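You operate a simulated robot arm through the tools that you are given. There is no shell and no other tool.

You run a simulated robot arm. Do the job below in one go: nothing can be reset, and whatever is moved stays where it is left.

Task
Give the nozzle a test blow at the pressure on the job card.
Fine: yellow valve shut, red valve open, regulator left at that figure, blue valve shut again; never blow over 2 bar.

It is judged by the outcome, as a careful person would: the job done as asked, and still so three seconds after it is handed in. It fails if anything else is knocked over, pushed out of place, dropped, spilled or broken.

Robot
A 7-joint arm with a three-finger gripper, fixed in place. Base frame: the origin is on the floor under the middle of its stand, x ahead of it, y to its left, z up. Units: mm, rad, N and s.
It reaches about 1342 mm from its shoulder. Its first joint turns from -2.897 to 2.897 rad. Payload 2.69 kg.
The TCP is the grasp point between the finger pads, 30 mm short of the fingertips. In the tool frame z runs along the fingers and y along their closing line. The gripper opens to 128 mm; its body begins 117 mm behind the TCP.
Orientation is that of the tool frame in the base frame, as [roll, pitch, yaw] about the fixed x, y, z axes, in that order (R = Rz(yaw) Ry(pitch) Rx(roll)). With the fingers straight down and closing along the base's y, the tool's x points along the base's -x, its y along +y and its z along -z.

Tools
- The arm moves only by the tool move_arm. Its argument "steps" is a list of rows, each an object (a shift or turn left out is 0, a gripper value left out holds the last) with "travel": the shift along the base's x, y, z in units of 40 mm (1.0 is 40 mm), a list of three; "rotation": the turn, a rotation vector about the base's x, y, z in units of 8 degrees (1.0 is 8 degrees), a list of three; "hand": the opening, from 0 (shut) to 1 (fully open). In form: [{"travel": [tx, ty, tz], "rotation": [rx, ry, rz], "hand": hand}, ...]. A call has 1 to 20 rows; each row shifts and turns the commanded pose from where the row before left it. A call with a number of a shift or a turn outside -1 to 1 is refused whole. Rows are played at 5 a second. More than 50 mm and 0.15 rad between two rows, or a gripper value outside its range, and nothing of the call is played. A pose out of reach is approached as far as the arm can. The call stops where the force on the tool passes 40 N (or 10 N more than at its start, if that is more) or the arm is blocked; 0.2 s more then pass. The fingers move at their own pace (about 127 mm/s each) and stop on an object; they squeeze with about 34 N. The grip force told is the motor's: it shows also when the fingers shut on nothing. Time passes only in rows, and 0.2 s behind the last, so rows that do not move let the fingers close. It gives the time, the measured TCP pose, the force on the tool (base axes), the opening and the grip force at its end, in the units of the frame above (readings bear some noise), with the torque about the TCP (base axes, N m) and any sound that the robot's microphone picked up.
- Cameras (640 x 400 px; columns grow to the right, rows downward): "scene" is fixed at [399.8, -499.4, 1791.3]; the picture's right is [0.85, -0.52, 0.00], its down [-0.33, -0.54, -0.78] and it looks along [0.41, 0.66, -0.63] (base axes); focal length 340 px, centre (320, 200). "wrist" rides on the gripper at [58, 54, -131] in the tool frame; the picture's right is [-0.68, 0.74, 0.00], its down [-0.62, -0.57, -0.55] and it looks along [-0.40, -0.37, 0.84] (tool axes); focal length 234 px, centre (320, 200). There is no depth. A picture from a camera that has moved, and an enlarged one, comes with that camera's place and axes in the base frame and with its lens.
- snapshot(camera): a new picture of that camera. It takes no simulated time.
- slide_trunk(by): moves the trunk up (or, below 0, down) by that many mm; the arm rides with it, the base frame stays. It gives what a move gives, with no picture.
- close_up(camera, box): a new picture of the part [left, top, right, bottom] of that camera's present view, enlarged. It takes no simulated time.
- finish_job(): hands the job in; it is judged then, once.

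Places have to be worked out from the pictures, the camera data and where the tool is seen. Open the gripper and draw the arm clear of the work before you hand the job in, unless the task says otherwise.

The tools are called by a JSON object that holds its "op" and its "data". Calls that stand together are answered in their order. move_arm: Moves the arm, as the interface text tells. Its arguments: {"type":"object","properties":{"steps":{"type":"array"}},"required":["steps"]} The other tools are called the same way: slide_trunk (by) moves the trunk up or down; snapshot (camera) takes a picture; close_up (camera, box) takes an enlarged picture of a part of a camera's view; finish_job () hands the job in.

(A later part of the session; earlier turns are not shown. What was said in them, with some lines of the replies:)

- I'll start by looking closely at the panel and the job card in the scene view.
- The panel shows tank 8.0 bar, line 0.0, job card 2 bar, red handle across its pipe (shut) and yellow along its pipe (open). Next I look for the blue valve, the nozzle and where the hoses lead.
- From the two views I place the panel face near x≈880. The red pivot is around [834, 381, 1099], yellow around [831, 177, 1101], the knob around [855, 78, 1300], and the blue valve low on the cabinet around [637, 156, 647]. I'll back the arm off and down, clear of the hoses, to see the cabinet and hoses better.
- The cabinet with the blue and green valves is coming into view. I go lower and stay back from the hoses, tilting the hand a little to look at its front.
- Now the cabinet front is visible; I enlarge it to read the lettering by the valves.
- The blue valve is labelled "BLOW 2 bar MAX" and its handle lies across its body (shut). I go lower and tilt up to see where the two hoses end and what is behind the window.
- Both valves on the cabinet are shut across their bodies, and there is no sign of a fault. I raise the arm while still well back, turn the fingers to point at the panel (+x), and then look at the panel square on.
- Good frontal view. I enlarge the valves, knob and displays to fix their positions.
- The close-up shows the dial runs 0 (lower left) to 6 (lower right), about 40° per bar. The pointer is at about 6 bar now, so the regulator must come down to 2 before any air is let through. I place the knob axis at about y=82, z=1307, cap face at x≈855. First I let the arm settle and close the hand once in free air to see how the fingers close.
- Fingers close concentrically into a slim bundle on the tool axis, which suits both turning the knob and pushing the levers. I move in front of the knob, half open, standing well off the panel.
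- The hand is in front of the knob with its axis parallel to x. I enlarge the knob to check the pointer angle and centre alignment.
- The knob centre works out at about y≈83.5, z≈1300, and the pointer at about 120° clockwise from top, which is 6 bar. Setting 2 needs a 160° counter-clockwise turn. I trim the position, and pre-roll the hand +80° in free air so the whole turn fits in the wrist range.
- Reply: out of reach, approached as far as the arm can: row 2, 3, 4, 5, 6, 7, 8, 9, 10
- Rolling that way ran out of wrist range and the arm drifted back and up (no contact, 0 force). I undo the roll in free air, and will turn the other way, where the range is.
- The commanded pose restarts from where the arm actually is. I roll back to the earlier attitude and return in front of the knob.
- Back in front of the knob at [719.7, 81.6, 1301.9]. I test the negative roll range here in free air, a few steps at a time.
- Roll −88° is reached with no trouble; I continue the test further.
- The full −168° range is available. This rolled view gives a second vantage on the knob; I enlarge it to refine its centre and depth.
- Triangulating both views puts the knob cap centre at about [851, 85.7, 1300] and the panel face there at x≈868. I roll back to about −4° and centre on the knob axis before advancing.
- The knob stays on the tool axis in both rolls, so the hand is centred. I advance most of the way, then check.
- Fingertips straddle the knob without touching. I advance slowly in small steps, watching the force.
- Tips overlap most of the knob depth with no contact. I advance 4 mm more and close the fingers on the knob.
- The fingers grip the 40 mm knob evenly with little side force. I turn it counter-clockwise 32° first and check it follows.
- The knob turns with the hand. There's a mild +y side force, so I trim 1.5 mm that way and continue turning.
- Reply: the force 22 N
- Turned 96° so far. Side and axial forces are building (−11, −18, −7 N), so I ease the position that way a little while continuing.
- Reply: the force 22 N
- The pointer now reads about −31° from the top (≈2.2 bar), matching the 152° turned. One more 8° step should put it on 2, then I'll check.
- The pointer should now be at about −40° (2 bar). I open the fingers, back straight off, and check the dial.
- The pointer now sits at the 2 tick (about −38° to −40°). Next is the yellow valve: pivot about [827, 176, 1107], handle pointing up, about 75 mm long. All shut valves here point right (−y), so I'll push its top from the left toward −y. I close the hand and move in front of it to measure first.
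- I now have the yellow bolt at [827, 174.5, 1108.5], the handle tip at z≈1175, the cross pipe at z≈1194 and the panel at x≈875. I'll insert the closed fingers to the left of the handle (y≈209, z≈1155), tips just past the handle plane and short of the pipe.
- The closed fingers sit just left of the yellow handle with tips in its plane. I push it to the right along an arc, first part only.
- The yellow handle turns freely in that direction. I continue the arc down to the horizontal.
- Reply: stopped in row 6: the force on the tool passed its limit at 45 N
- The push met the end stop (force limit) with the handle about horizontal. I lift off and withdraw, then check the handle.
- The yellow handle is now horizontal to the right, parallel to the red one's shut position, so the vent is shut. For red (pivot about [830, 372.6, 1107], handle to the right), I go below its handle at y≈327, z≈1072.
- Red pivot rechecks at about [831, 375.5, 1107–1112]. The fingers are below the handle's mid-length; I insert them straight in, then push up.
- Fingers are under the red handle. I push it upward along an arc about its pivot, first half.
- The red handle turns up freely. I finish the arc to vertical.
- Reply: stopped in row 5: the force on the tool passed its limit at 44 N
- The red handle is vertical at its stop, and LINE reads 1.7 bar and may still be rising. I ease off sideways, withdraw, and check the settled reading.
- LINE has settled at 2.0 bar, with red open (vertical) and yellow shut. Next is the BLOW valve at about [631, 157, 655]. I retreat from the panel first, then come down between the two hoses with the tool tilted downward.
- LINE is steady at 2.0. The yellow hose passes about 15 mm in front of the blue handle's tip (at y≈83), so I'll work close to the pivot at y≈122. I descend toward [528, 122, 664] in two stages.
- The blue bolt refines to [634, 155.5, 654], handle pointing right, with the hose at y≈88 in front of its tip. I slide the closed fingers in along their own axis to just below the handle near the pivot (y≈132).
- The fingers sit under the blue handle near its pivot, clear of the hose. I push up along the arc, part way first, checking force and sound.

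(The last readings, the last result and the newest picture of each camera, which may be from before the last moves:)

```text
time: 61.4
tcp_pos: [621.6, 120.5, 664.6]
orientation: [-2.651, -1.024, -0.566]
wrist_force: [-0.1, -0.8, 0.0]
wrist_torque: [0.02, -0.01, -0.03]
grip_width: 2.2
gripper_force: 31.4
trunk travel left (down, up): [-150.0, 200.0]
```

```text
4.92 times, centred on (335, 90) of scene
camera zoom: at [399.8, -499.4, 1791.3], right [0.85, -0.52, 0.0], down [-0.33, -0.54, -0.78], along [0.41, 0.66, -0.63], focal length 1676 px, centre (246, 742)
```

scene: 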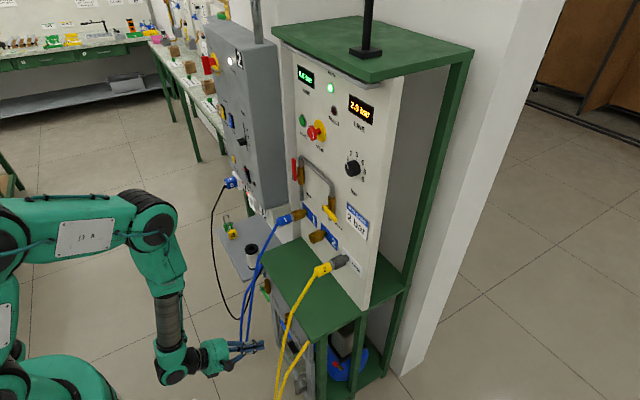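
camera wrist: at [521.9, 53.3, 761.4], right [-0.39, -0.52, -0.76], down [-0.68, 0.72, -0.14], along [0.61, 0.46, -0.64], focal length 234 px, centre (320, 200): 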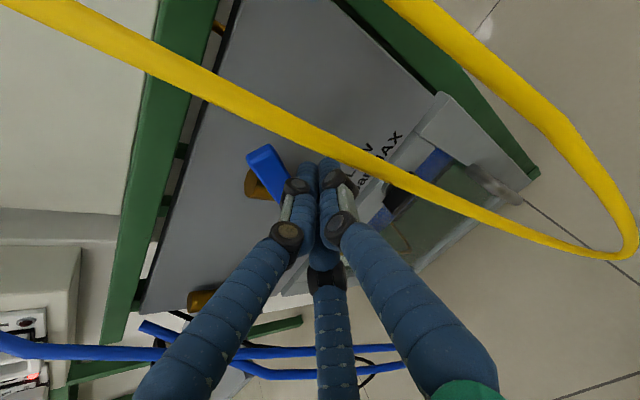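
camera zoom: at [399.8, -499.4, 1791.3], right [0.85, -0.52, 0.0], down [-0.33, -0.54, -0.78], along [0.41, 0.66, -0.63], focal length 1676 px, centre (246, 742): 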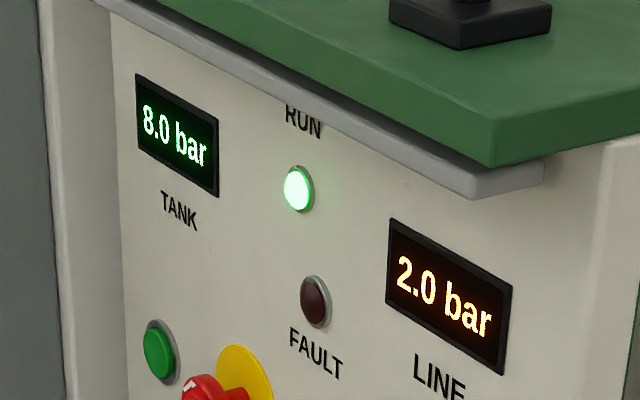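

The blue handle is turning up with no resistance and LINE still reads 2.0. I finish opening it to vertical and hold a moment.

{"op": "move_arm", "data": {"steps": [{"travel": [0, 0.02, 0.225]}, {"travel": [0, 0.08, 0.2]}, {"travel": [0, 0.14, 0.15]}, {"travel": [0, 0.15, 0.02]}, {"travel": [0, 0.08, 0]}, {}, {}]}}

{"op": "snapshot", "data": {"camera": "wrist"}}

{"op": "close_up", "data": {"camera": "scene", "box": [240, 290, 330, 380]}}

{"op": "close_up", "data": {"camera": "scene", "box": [270, 50, 400, 130]}}

```text
time: 62.6
tcp_pos: [619.2, 131.5, 687.6]
orientation: [-2.657, -1.024, -0.57]
wrist_force: [1.4, -8.9, 2.5]
wrist_torque: [-0.13, -0.15, -0.16]
grip_width: 2.3
gripper_force: 32.0
trunk travel left (down, up): [-150.0, 200.0]
stopped in row 5: the force on the tool passed its limit at 48 N (the readings are from after the stop); the commanded pose is now the measured one
```

```text
taken
camera wrist: at [519.1, 66.0, 785.2], right [-0.4, -0.52, -0.76], down [-0.68, 0.72, -0.14], along [0.62, 0.46, -0.64], focal length 234 px, centre (320, 200)
```

wrist: 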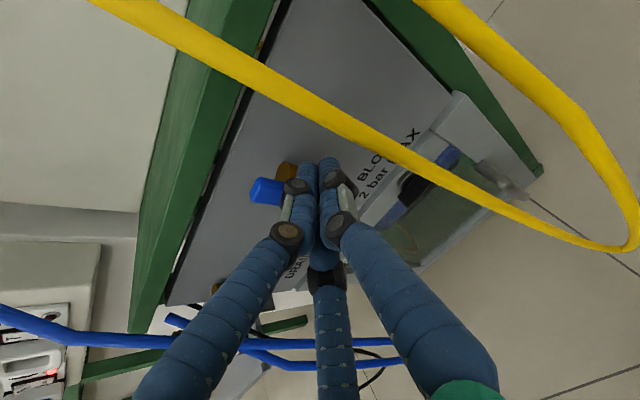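

```text
4.44 times, centred on (285, 335) of scene
camera zoom: at [399.8, -499.4, 1791.3], right [0.85, -0.52, 0.0], down [-0.33, -0.54, -0.78], along [0.41, 0.66, -0.63], focal length 1513 px, centre (476, -400)
```

zoom: 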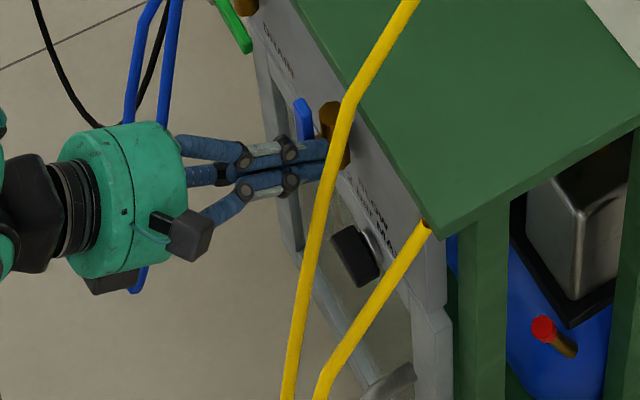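

```text
4.92 times, centred on (335, 90) of scene
camera zoom: at [399.8, -499.4, 1791.3], right [0.85, -0.52, 0.0], down [-0.33, -0.54, -0.78], along [0.41, 0.66, -0.63], focal length 1676 px, centre (246, 742)
```

zoom: 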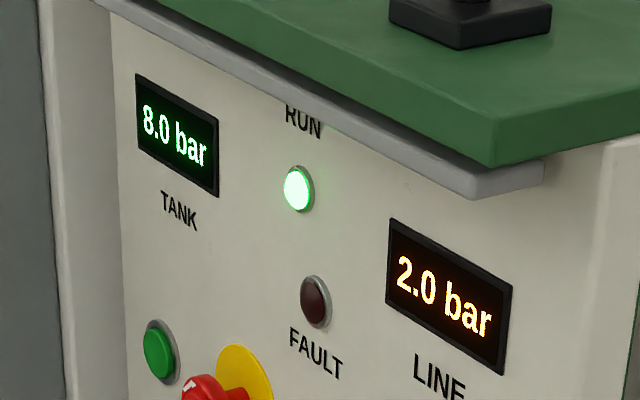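

The handle is upright at its stop (open). No sound has been reported yet, so I ease off slightly and wait to listen.

{"op": "move_arm", "data": {"steps": [{"travel": [0, -0.2, 0]}, {}, {}, {}, {}]}}

{"op": "close_up", "data": {"camera": "scene", "box": [240, 290, 330, 380]}}

{"op": "close_up", "data": {"camera": "scene", "box": [270, 50, 400, 130]}}

```text
time: 63.8
tcp_pos: [620.1, 126.3, 687.4]
orientation: [-2.657, -1.024, -0.569]
wrist_force: [0.5, -0.1, -0.1]
wrist_torque: [-0.01, 0.01, -0.01]
grip_width: 2.1
gripper_force: 31.6
trunk travel left (down, up): [-150.0, 200.0]
```

```text
4.44 times, centred on (285, 335) of scene
camera zoom: at [399.8, -499.4, 1791.3], right [0.85, -0.52, 0.0], down [-0.33, -0.54, -0.78], along [0.41, 0.66, -0.63], focal length 1513 px, centre (476, -400)
```

zoom: 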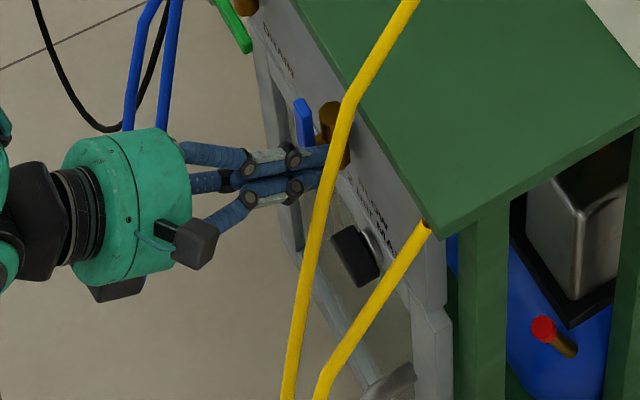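

```text
4.92 times, centred on (335, 90) of scene
camera zoom: at [399.8, -499.4, 1791.3], right [0.85, -0.52, 0.0], down [-0.33, -0.54, -0.78], along [0.41, 0.66, -0.63], focal length 1676 px, centre (246, 742)
```

zoom: 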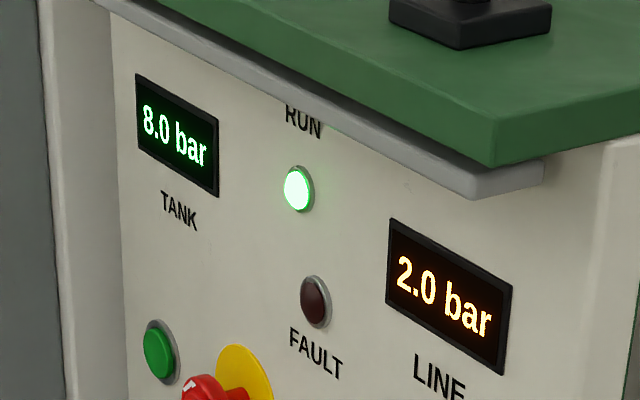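

The valve is open but there is no hiss and LINE hasn't moved, so air may not be reaching the nozzle. I look at the window and the hose ends before deciding anything.

{"op": "close_up", "data": {"camera": "wrist", "box": [330, 80, 560, 280]}}

{"op": "close_up", "data": {"camera": "scene", "box": [280, 310, 400, 400]}}

{"op": "close_up", "data": {"camera": "wrist", "box": [60, 270, 420, 400]}}

```text
2.00 times, centred on (445, 180) of wrist
camera zoom: at [519.7, 59.2, 785.0], right [-0.4, -0.52, -0.76], down [-0.68, 0.72, -0.14], along [0.62, 0.46, -0.64], focal length 468 px, centre (70, 240)
```

zoom: 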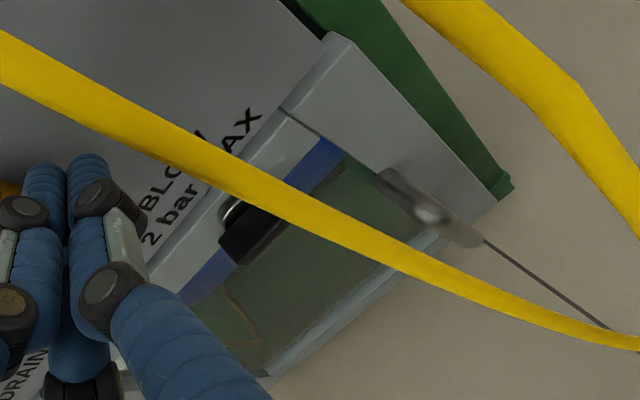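

```text
4.44 times, centred on (340, 355) of scene
camera zoom: at [399.8, -499.4, 1791.3], right [0.85, -0.52, 0.0], down [-0.33, -0.54, -0.78], along [0.41, 0.66, -0.63], focal length 1513 px, centre (231, -489)
```

zoom: 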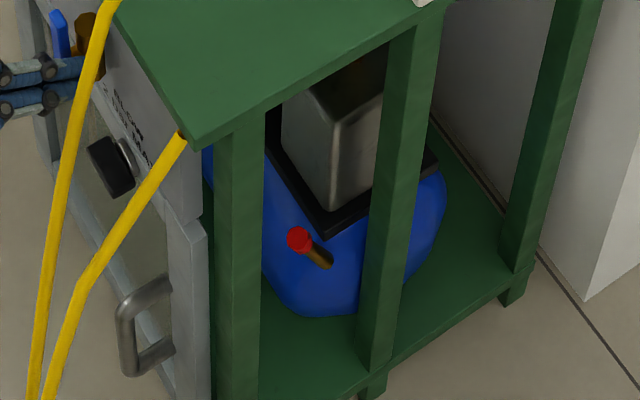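

```text
1.78 times, centred on (240, 335) of wrist
camera zoom: at [519.7, 59.2, 785.0], right [-0.4, -0.52, -0.76], down [-0.68, 0.72, -0.14], along [0.62, 0.46, -0.64], focal length 416 px, centre (462, -40)
```

zoom: 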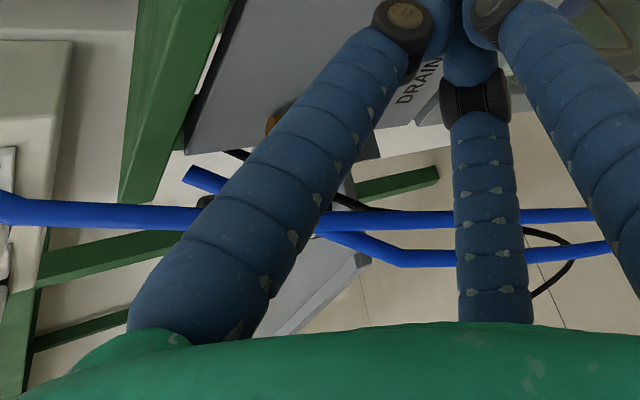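

{"op": "move_arm", "data": {"steps": [{}, {}, {}, {}, {}]}}

{"op": "snapshot", "data": {"camera": "scene"}}

{"op": "snapshot", "data": {"camera": "wrist"}}

```text
time: 65.0
tcp_pos: [618.7, 125.8, 686.8]
orientation: [-2.656, -1.024, -0.57]
wrist_force: [-0.6, -0.7, 0.6]
wrist_torque: [0.0, -0.04, -0.01]
grip_width: 2.0
gripper_force: 31.5
trunk travel left (down, up): [-150.0, 200.0]
```

```text
taken
```

scene: 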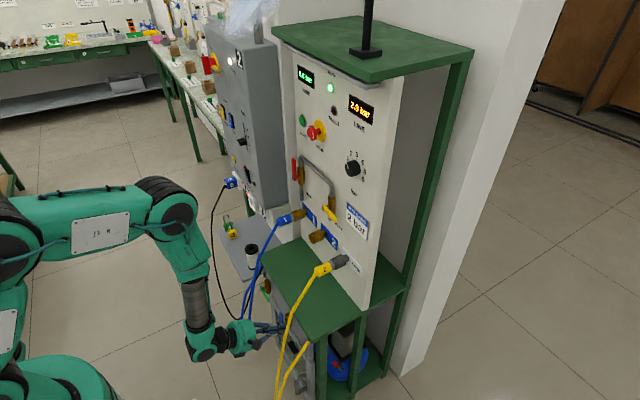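

```text
taken
camera wrist: at [519.7, 59.2, 785.0], right [-0.4, -0.52, -0.76], down [-0.68, 0.72, -0.14], along [0.62, 0.46, -0.64], focal length 234 px, centre (320, 200)
```

wrist: 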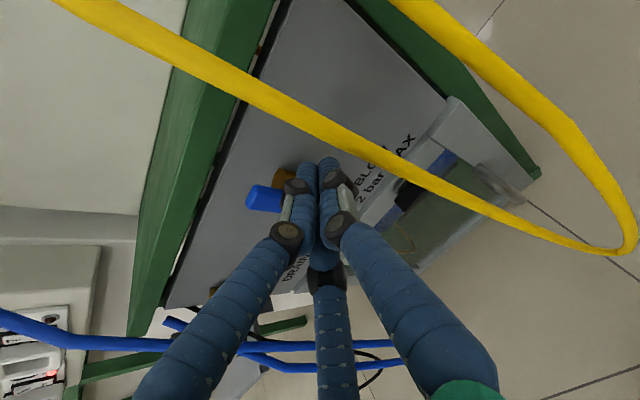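

A pale plume has appeared at the top of the scene, near the upright pipe by the left cabinet. I enlarge it.

{"op": "close_up", "data": {"camera": "scene", "box": [200, 0, 320, 75]}}

{"op": "close_up", "data": {"camera": "scene", "box": [270, 50, 400, 130]}}

```text
5.33 times, centred on (260, 38) of scene
camera zoom: at [399.8, -499.4, 1791.3], right [0.85, -0.52, 0.0], down [-0.33, -0.54, -0.78], along [0.41, 0.66, -0.63], focal length 1816 px, centre (640, 1067)
```

zoom: 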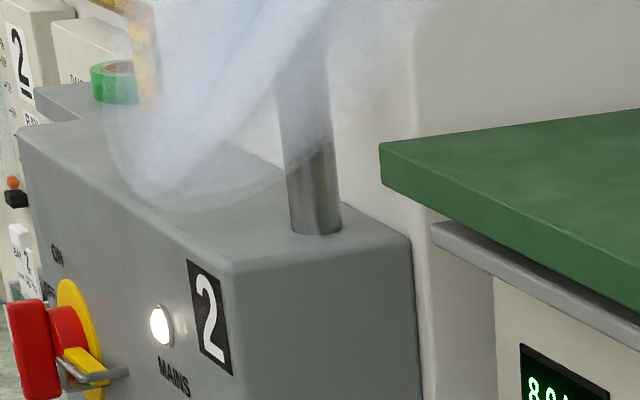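

```text
4.92 times, centred on (335, 90) of scene
camera zoom: at [399.8, -499.4, 1791.3], right [0.85, -0.52, 0.0], down [-0.33, -0.54, -0.78], along [0.41, 0.66, -0.63], focal length 1676 px, centre (246, 742)
```

zoom: 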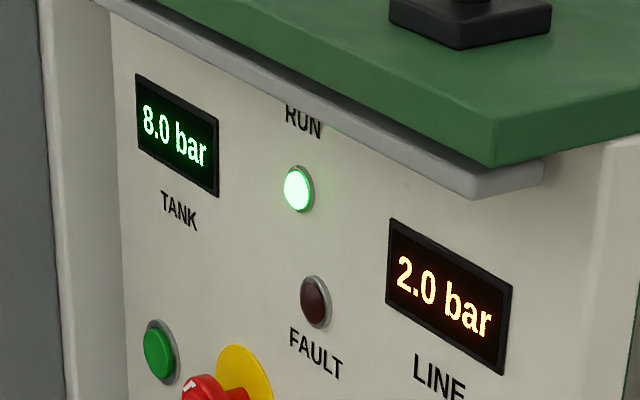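

The plume is from the nozzle above the left cabinet: it is blowing, with LINE at 2.0. Now I shut the blue valve again: back out along the finger axis, cross to the left of the handle, and re-insert.

{"op": "move_arm", "data": {"steps": [{"travel": [-0.78, 0, 0.4]}, {"travel": [-0.78, 0, 0.4]}, {"travel": [0, 0.8, 0.08]}, {"travel": [0, 0.8, 0.08]}, {"travel": [0.52, 0, -0.268]}, {"travel": [0.52, 0, -0.268]}, {"travel": [0.5, 0, -0.26]}, {}]}}

{"op": "snapshot", "data": {"camera": "wrist"}}

{"op": "close_up", "data": {"camera": "scene", "box": [240, 290, 330, 380]}}

```text
time: 66.8
tcp_pos: [619.0, 190.3, 694.8]
orientation: [-2.657, -1.026, -0.569]
wrist_force: [0.6, 0.6, -0.6]
wrist_torque: [0.02, 0.02, -0.01]
grip_width: 2.3
gripper_force: 31.2
trunk travel left (down, up): [-150.0, 200.0]
```

```text
taken
camera wrist: at [518.7, 123.6, 791.9], right [-0.4, -0.52, -0.76], down [-0.68, 0.72, -0.14], along [0.62, 0.46, -0.64], focal length 234 px, centre (320, 200)
```

wrist: 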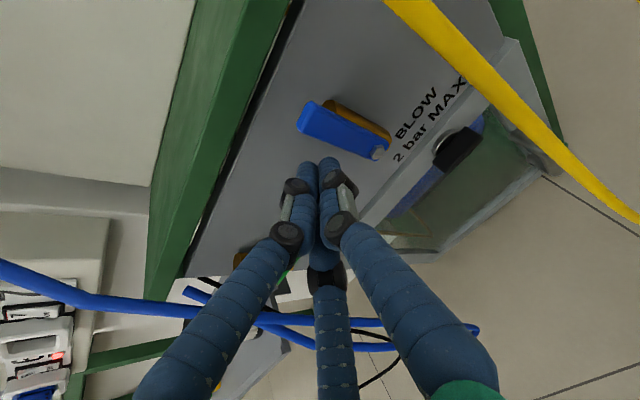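

```text
4.44 times, centred on (285, 335) of scene
camera zoom: at [399.8, -499.4, 1791.3], right [0.85, -0.52, 0.0], down [-0.33, -0.54, -0.78], along [0.41, 0.66, -0.63], focal length 1513 px, centre (476, -400)
```

zoom: 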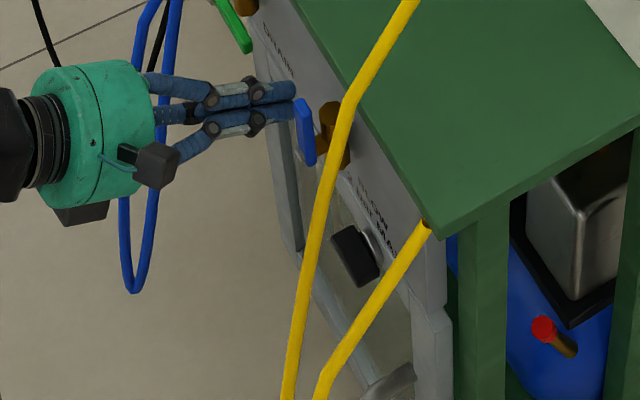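

The fingers are to the left of the upright blue handle. I push it right and down along the arc until it stops.

{"op": "move_arm", "data": {"steps": [{"travel": [0, -0.22, 0]}, {"travel": [0, -0.2, 0.11]}, {"travel": [0, -0.235, 0.09]}, {"travel": [0, -0.25, 0.03]}, {"travel": [0, -0.245, -0.04]}, {"travel": [0, -0.23, -0.105]}, {"travel": [0, -0.19, -0.16]}, {"travel": [0, -0.04, -0.19]}, {"travel": [0, 0, -0.1]}, {"travel": [0, 0, -0.1]}, {}]}}

{"op": "snapshot", "data": {"camera": "wrist"}}

{"op": "close_up", "data": {"camera": "scene", "box": [240, 290, 330, 380]}}

{"op": "snapshot", "data": {"camera": "scene"}}

```text
time: 68.7
tcp_pos: [620.6, 124.6, 687.9]
orientation: [-2.642, -1.033, -0.58]
wrist_force: [-7.7, -3.7, 23.7]
wrist_torque: [0.08, -0.27, -0.04]
grip_width: 2.2
gripper_force: 31.4
trunk travel left (down, up): [-150.0, 200.0]
stopped in row 9: the force on the tool passed its limit at 52 N (the readings are from after the stop); the commanded pose is now the measured one
```

```text
taken
camera wrist: at [519.6, 59.0, 784.1], right [-0.39, -0.52, -0.76], down [-0.68, 0.72, -0.14], along [0.62, 0.46, -0.63], focal length 234 px, centre (320, 200)
```

wrist: 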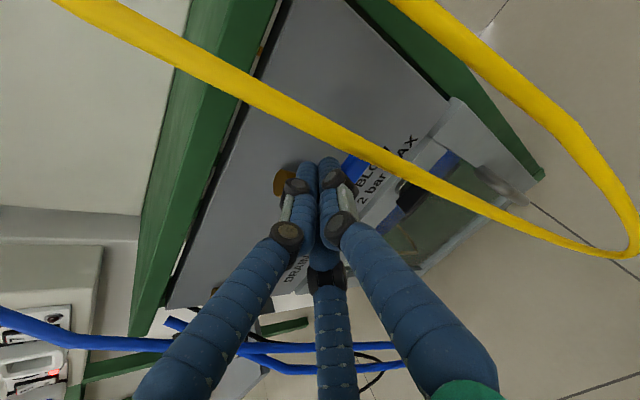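

```text
4.44 times, centred on (285, 335) of scene
camera zoom: at [399.8, -499.4, 1791.3], right [0.85, -0.52, 0.0], down [-0.33, -0.54, -0.78], along [0.41, 0.66, -0.63], focal length 1513 px, centre (476, -400)
```

zoom: 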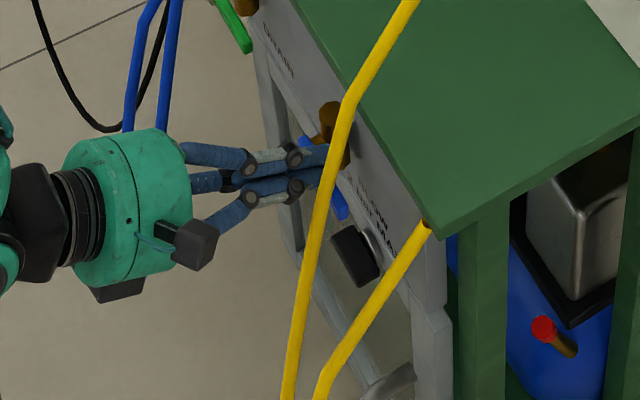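

```text
taken
```

scene: 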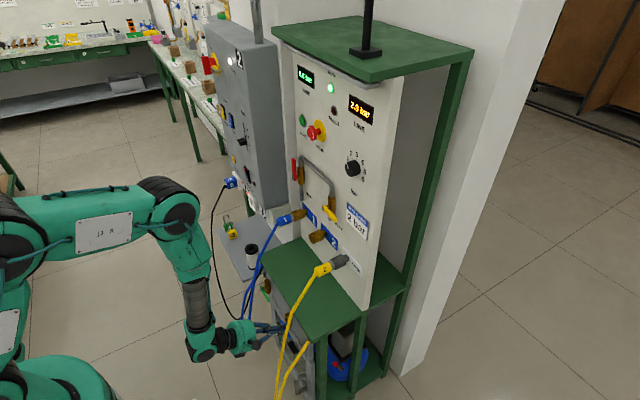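

The handle met its stop in the horizontal position and the plume has gone. I lift off, back out along the finger axis away from the hose, and check everything.

{"op": "move_arm", "data": {"steps": [{"travel": [0, 0, 0.3]}, {"travel": [-0.7, 0.1, 0.4]}, {"travel": [-0.8, 0.2, 0.4]}, {"travel": [-0.8, 0.2, 0.4]}, {"travel": [-0.8, 0.2, 0.4]}, {"travel": [-0.6, 0.2, 0.4]}, {}]}}

{"op": "snapshot", "data": {"camera": "wrist"}}

{"op": "close_up", "data": {"camera": "scene", "box": [240, 290, 330, 380]}}

{"op": "close_up", "data": {"camera": "scene", "box": [270, 50, 400, 130]}}

{"op": "close_up", "data": {"camera": "scene", "box": [200, 0, 320, 75]}}

{"op": "close_up", "data": {"camera": "scene", "box": [260, 130, 380, 220]}}

```text
time: 70.3
tcp_pos: [472.7, 162.9, 777.5]
orientation: [-2.645, -1.029, -0.577]
wrist_force: [-0.7, 0.8, 0.0]
wrist_torque: [-0.01, 0.01, -0.03]
grip_width: 2.2
gripper_force: 32.0
trunk travel left (down, up): [-150.0, 200.0]
```

```text
taken
camera wrist: at [372.3, 95.9, 874.4], right [-0.4, -0.52, -0.76], down [-0.68, 0.72, -0.14], along [0.62, 0.46, -0.64], focal length 234 px, centre (320, 200)
```

wrist: 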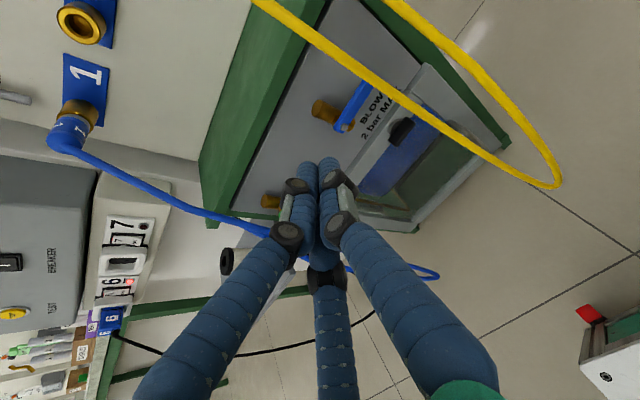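

```text
4.44 times, centred on (285, 335) of scene
camera zoom: at [399.8, -499.4, 1791.3], right [0.85, -0.52, 0.0], down [-0.33, -0.54, -0.78], along [0.41, 0.66, -0.63], focal length 1513 px, centre (476, -400)
```

zoom: 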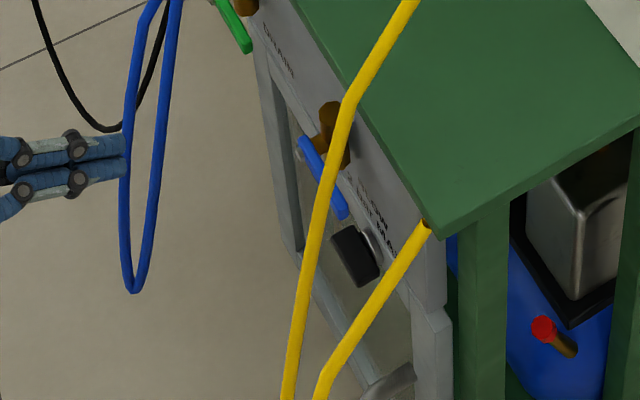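

```text
4.92 times, centred on (335, 90) of scene
camera zoom: at [399.8, -499.4, 1791.3], right [0.85, -0.52, 0.0], down [-0.33, -0.54, -0.78], along [0.41, 0.66, -0.63], focal length 1676 px, centre (246, 742)
```

zoom: 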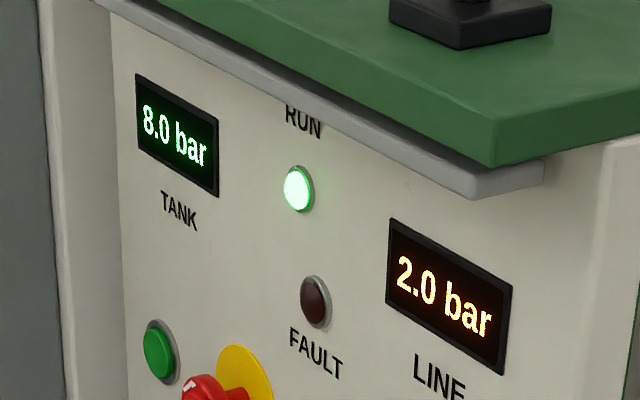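

```text
5.33 times, centred on (260, 38) of scene
camera zoom: at [399.8, -499.4, 1791.3], right [0.85, -0.52, 0.0], down [-0.33, -0.54, -0.78], along [0.41, 0.66, -0.63], focal length 1816 px, centre (640, 1067)
```

zoom: 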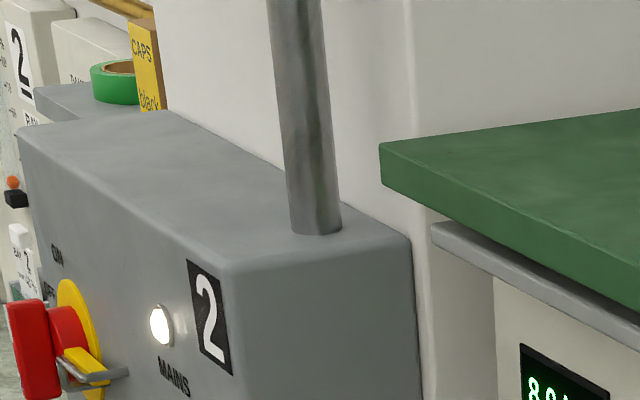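

```text
4.44 times, centred on (320, 175) of scene
camera zoom: at [399.8, -499.4, 1791.3], right [0.85, -0.52, 0.0], down [-0.33, -0.54, -0.78], along [0.41, 0.66, -0.63], focal length 1513 px, centre (320, 311)
```

zoom: 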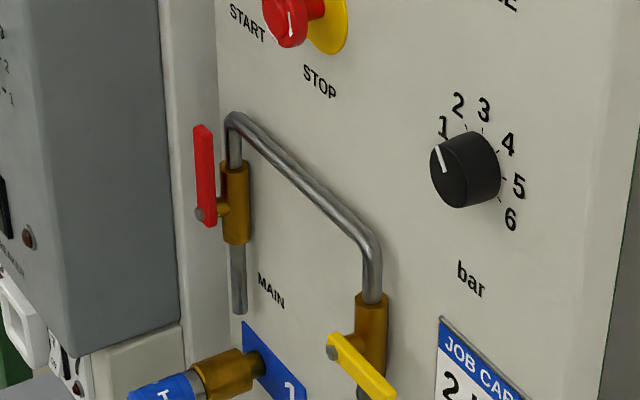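

The nozzle is quiet again, LINE holds 2.0, red is open and yellow shut. I check the blue handle's angle closely.

{"op": "close_up", "data": {"camera": "wrist", "box": [290, 70, 430, 160]}}

```text
4.44 times, centred on (360, 115) of wrist
camera zoom: at [372.3, 95.9, 874.4], right [-0.4, -0.52, -0.76], down [-0.68, 0.72, -0.14], along [0.62, 0.46, -0.64], focal length 1041 px, centre (142, 578)
```

zoom: 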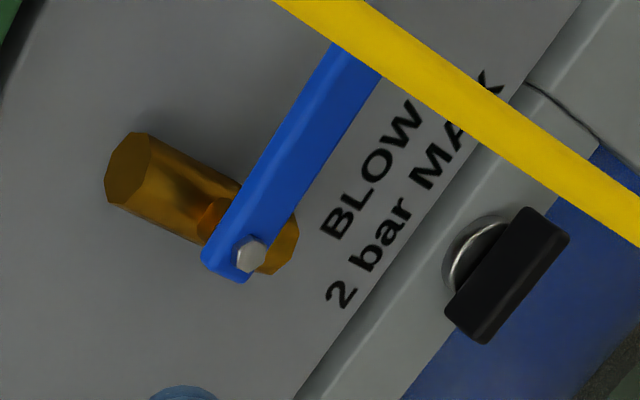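

The blue handle is parallel with the lettering, fully shut. I draw the arm further back and up, and open the gripper in free space.

{"op": "move_arm", "data": {"steps": [{"travel": [-0.5, 0.2, 0.7]}, {"travel": [-0.5, 0.2, 0.7]}, {"travel": [-0.3, 0.2, 0.8]}, {"travel": [0, 0.2, 0.9]}, {"travel": [0, 0.2, 0.9]}, {"hand": 1}, {"hand": 1}, {"hand": 1}, {"hand": 1}, {}]}}

{"op": "snapshot", "data": {"camera": "scene"}}

{"op": "close_up", "data": {"camera": "scene", "box": [270, 50, 400, 130]}}

{"op": "close_up", "data": {"camera": "scene", "box": [210, 160, 400, 300]}}

```text
time: 72.5
tcp_pos: [422.7, 201.2, 937.8]
orientation: [-2.647, -1.029, -0.576]
wrist_force: [1.3, 0.0, 1.1]
wrist_torque: [0.01, 0.0, 0.02]
grip_width: 127.9
gripper_force: 0.0
trunk travel left (down, up): [-150.0, 200.0]
```

```text
taken
```

scene: 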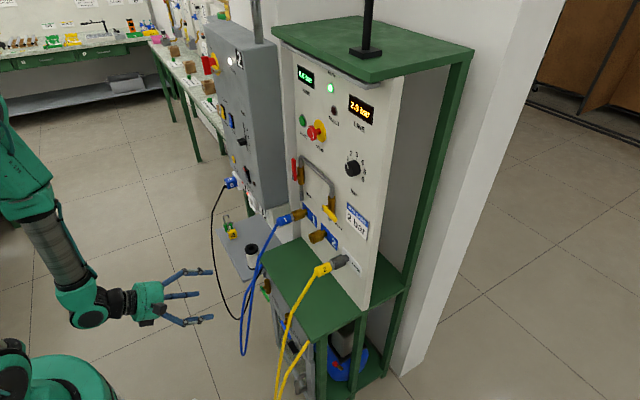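

```text
4.92 times, centred on (335, 90) of scene
camera zoom: at [399.8, -499.4, 1791.3], right [0.85, -0.52, 0.0], down [-0.33, -0.54, -0.78], along [0.41, 0.66, -0.63], focal length 1676 px, centre (246, 742)
```

zoom: 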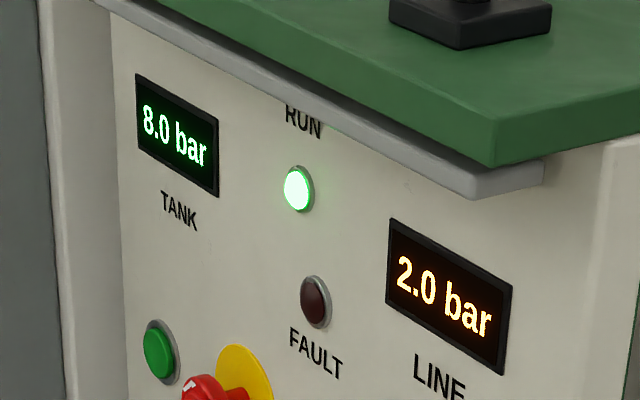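

```text
2.86 times, centred on (305, 230) of scene
camera zoom: at [399.8, -499.4, 1791.3], right [0.85, -0.52, 0.0], down [-0.33, -0.54, -0.78], along [0.41, 0.66, -0.63], focal length 973 px, centre (363, 114)
```

zoom: 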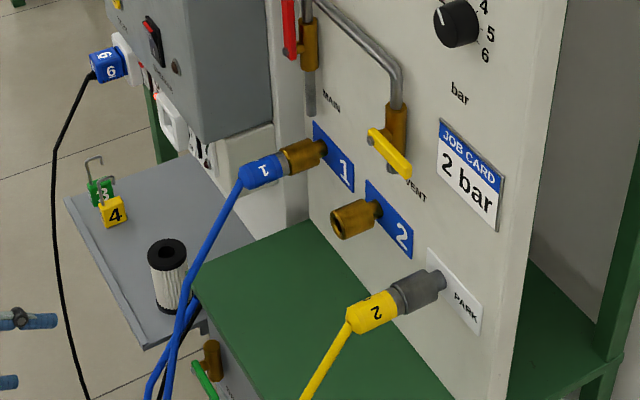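

The final state is as wanted: yellow shut, red open, regulator at 2 (LINE 2.0 bar), blue shut. The hoses and everything else are undisturbed, and the gripper is open and clear. I hand in the job.

{"op": "finish_job", "data": {}}

```text
The job is handed in.
```

The nozzle had its test blow at 2.0 bar, the job-card pressure, and I've handed the job in.

- **Regulator:** it was set at about 6 bar to start with. I turned it down to 2 before letting any air through, and LINE read 2.0 bar every time I checked from then on.
- **Yellow and red valves:** I shut yellow first, then opened red; both are left that way.
- **Blow:** the blue valve was open for about 6 seconds. I heard no hiss, but a plume showed above the left cabinet while it was open and was gone once it was shut. I took that as the nozzle blowing, though I couldn't see the nozzle itself.
- **Blue valve:** shut again and checked against its lettering.

I left both hoses as they were: hose 1 in its socket and hose 2 on PARK. In the last pictures nothing else had been moved, and the arm is clear with the gripper open.
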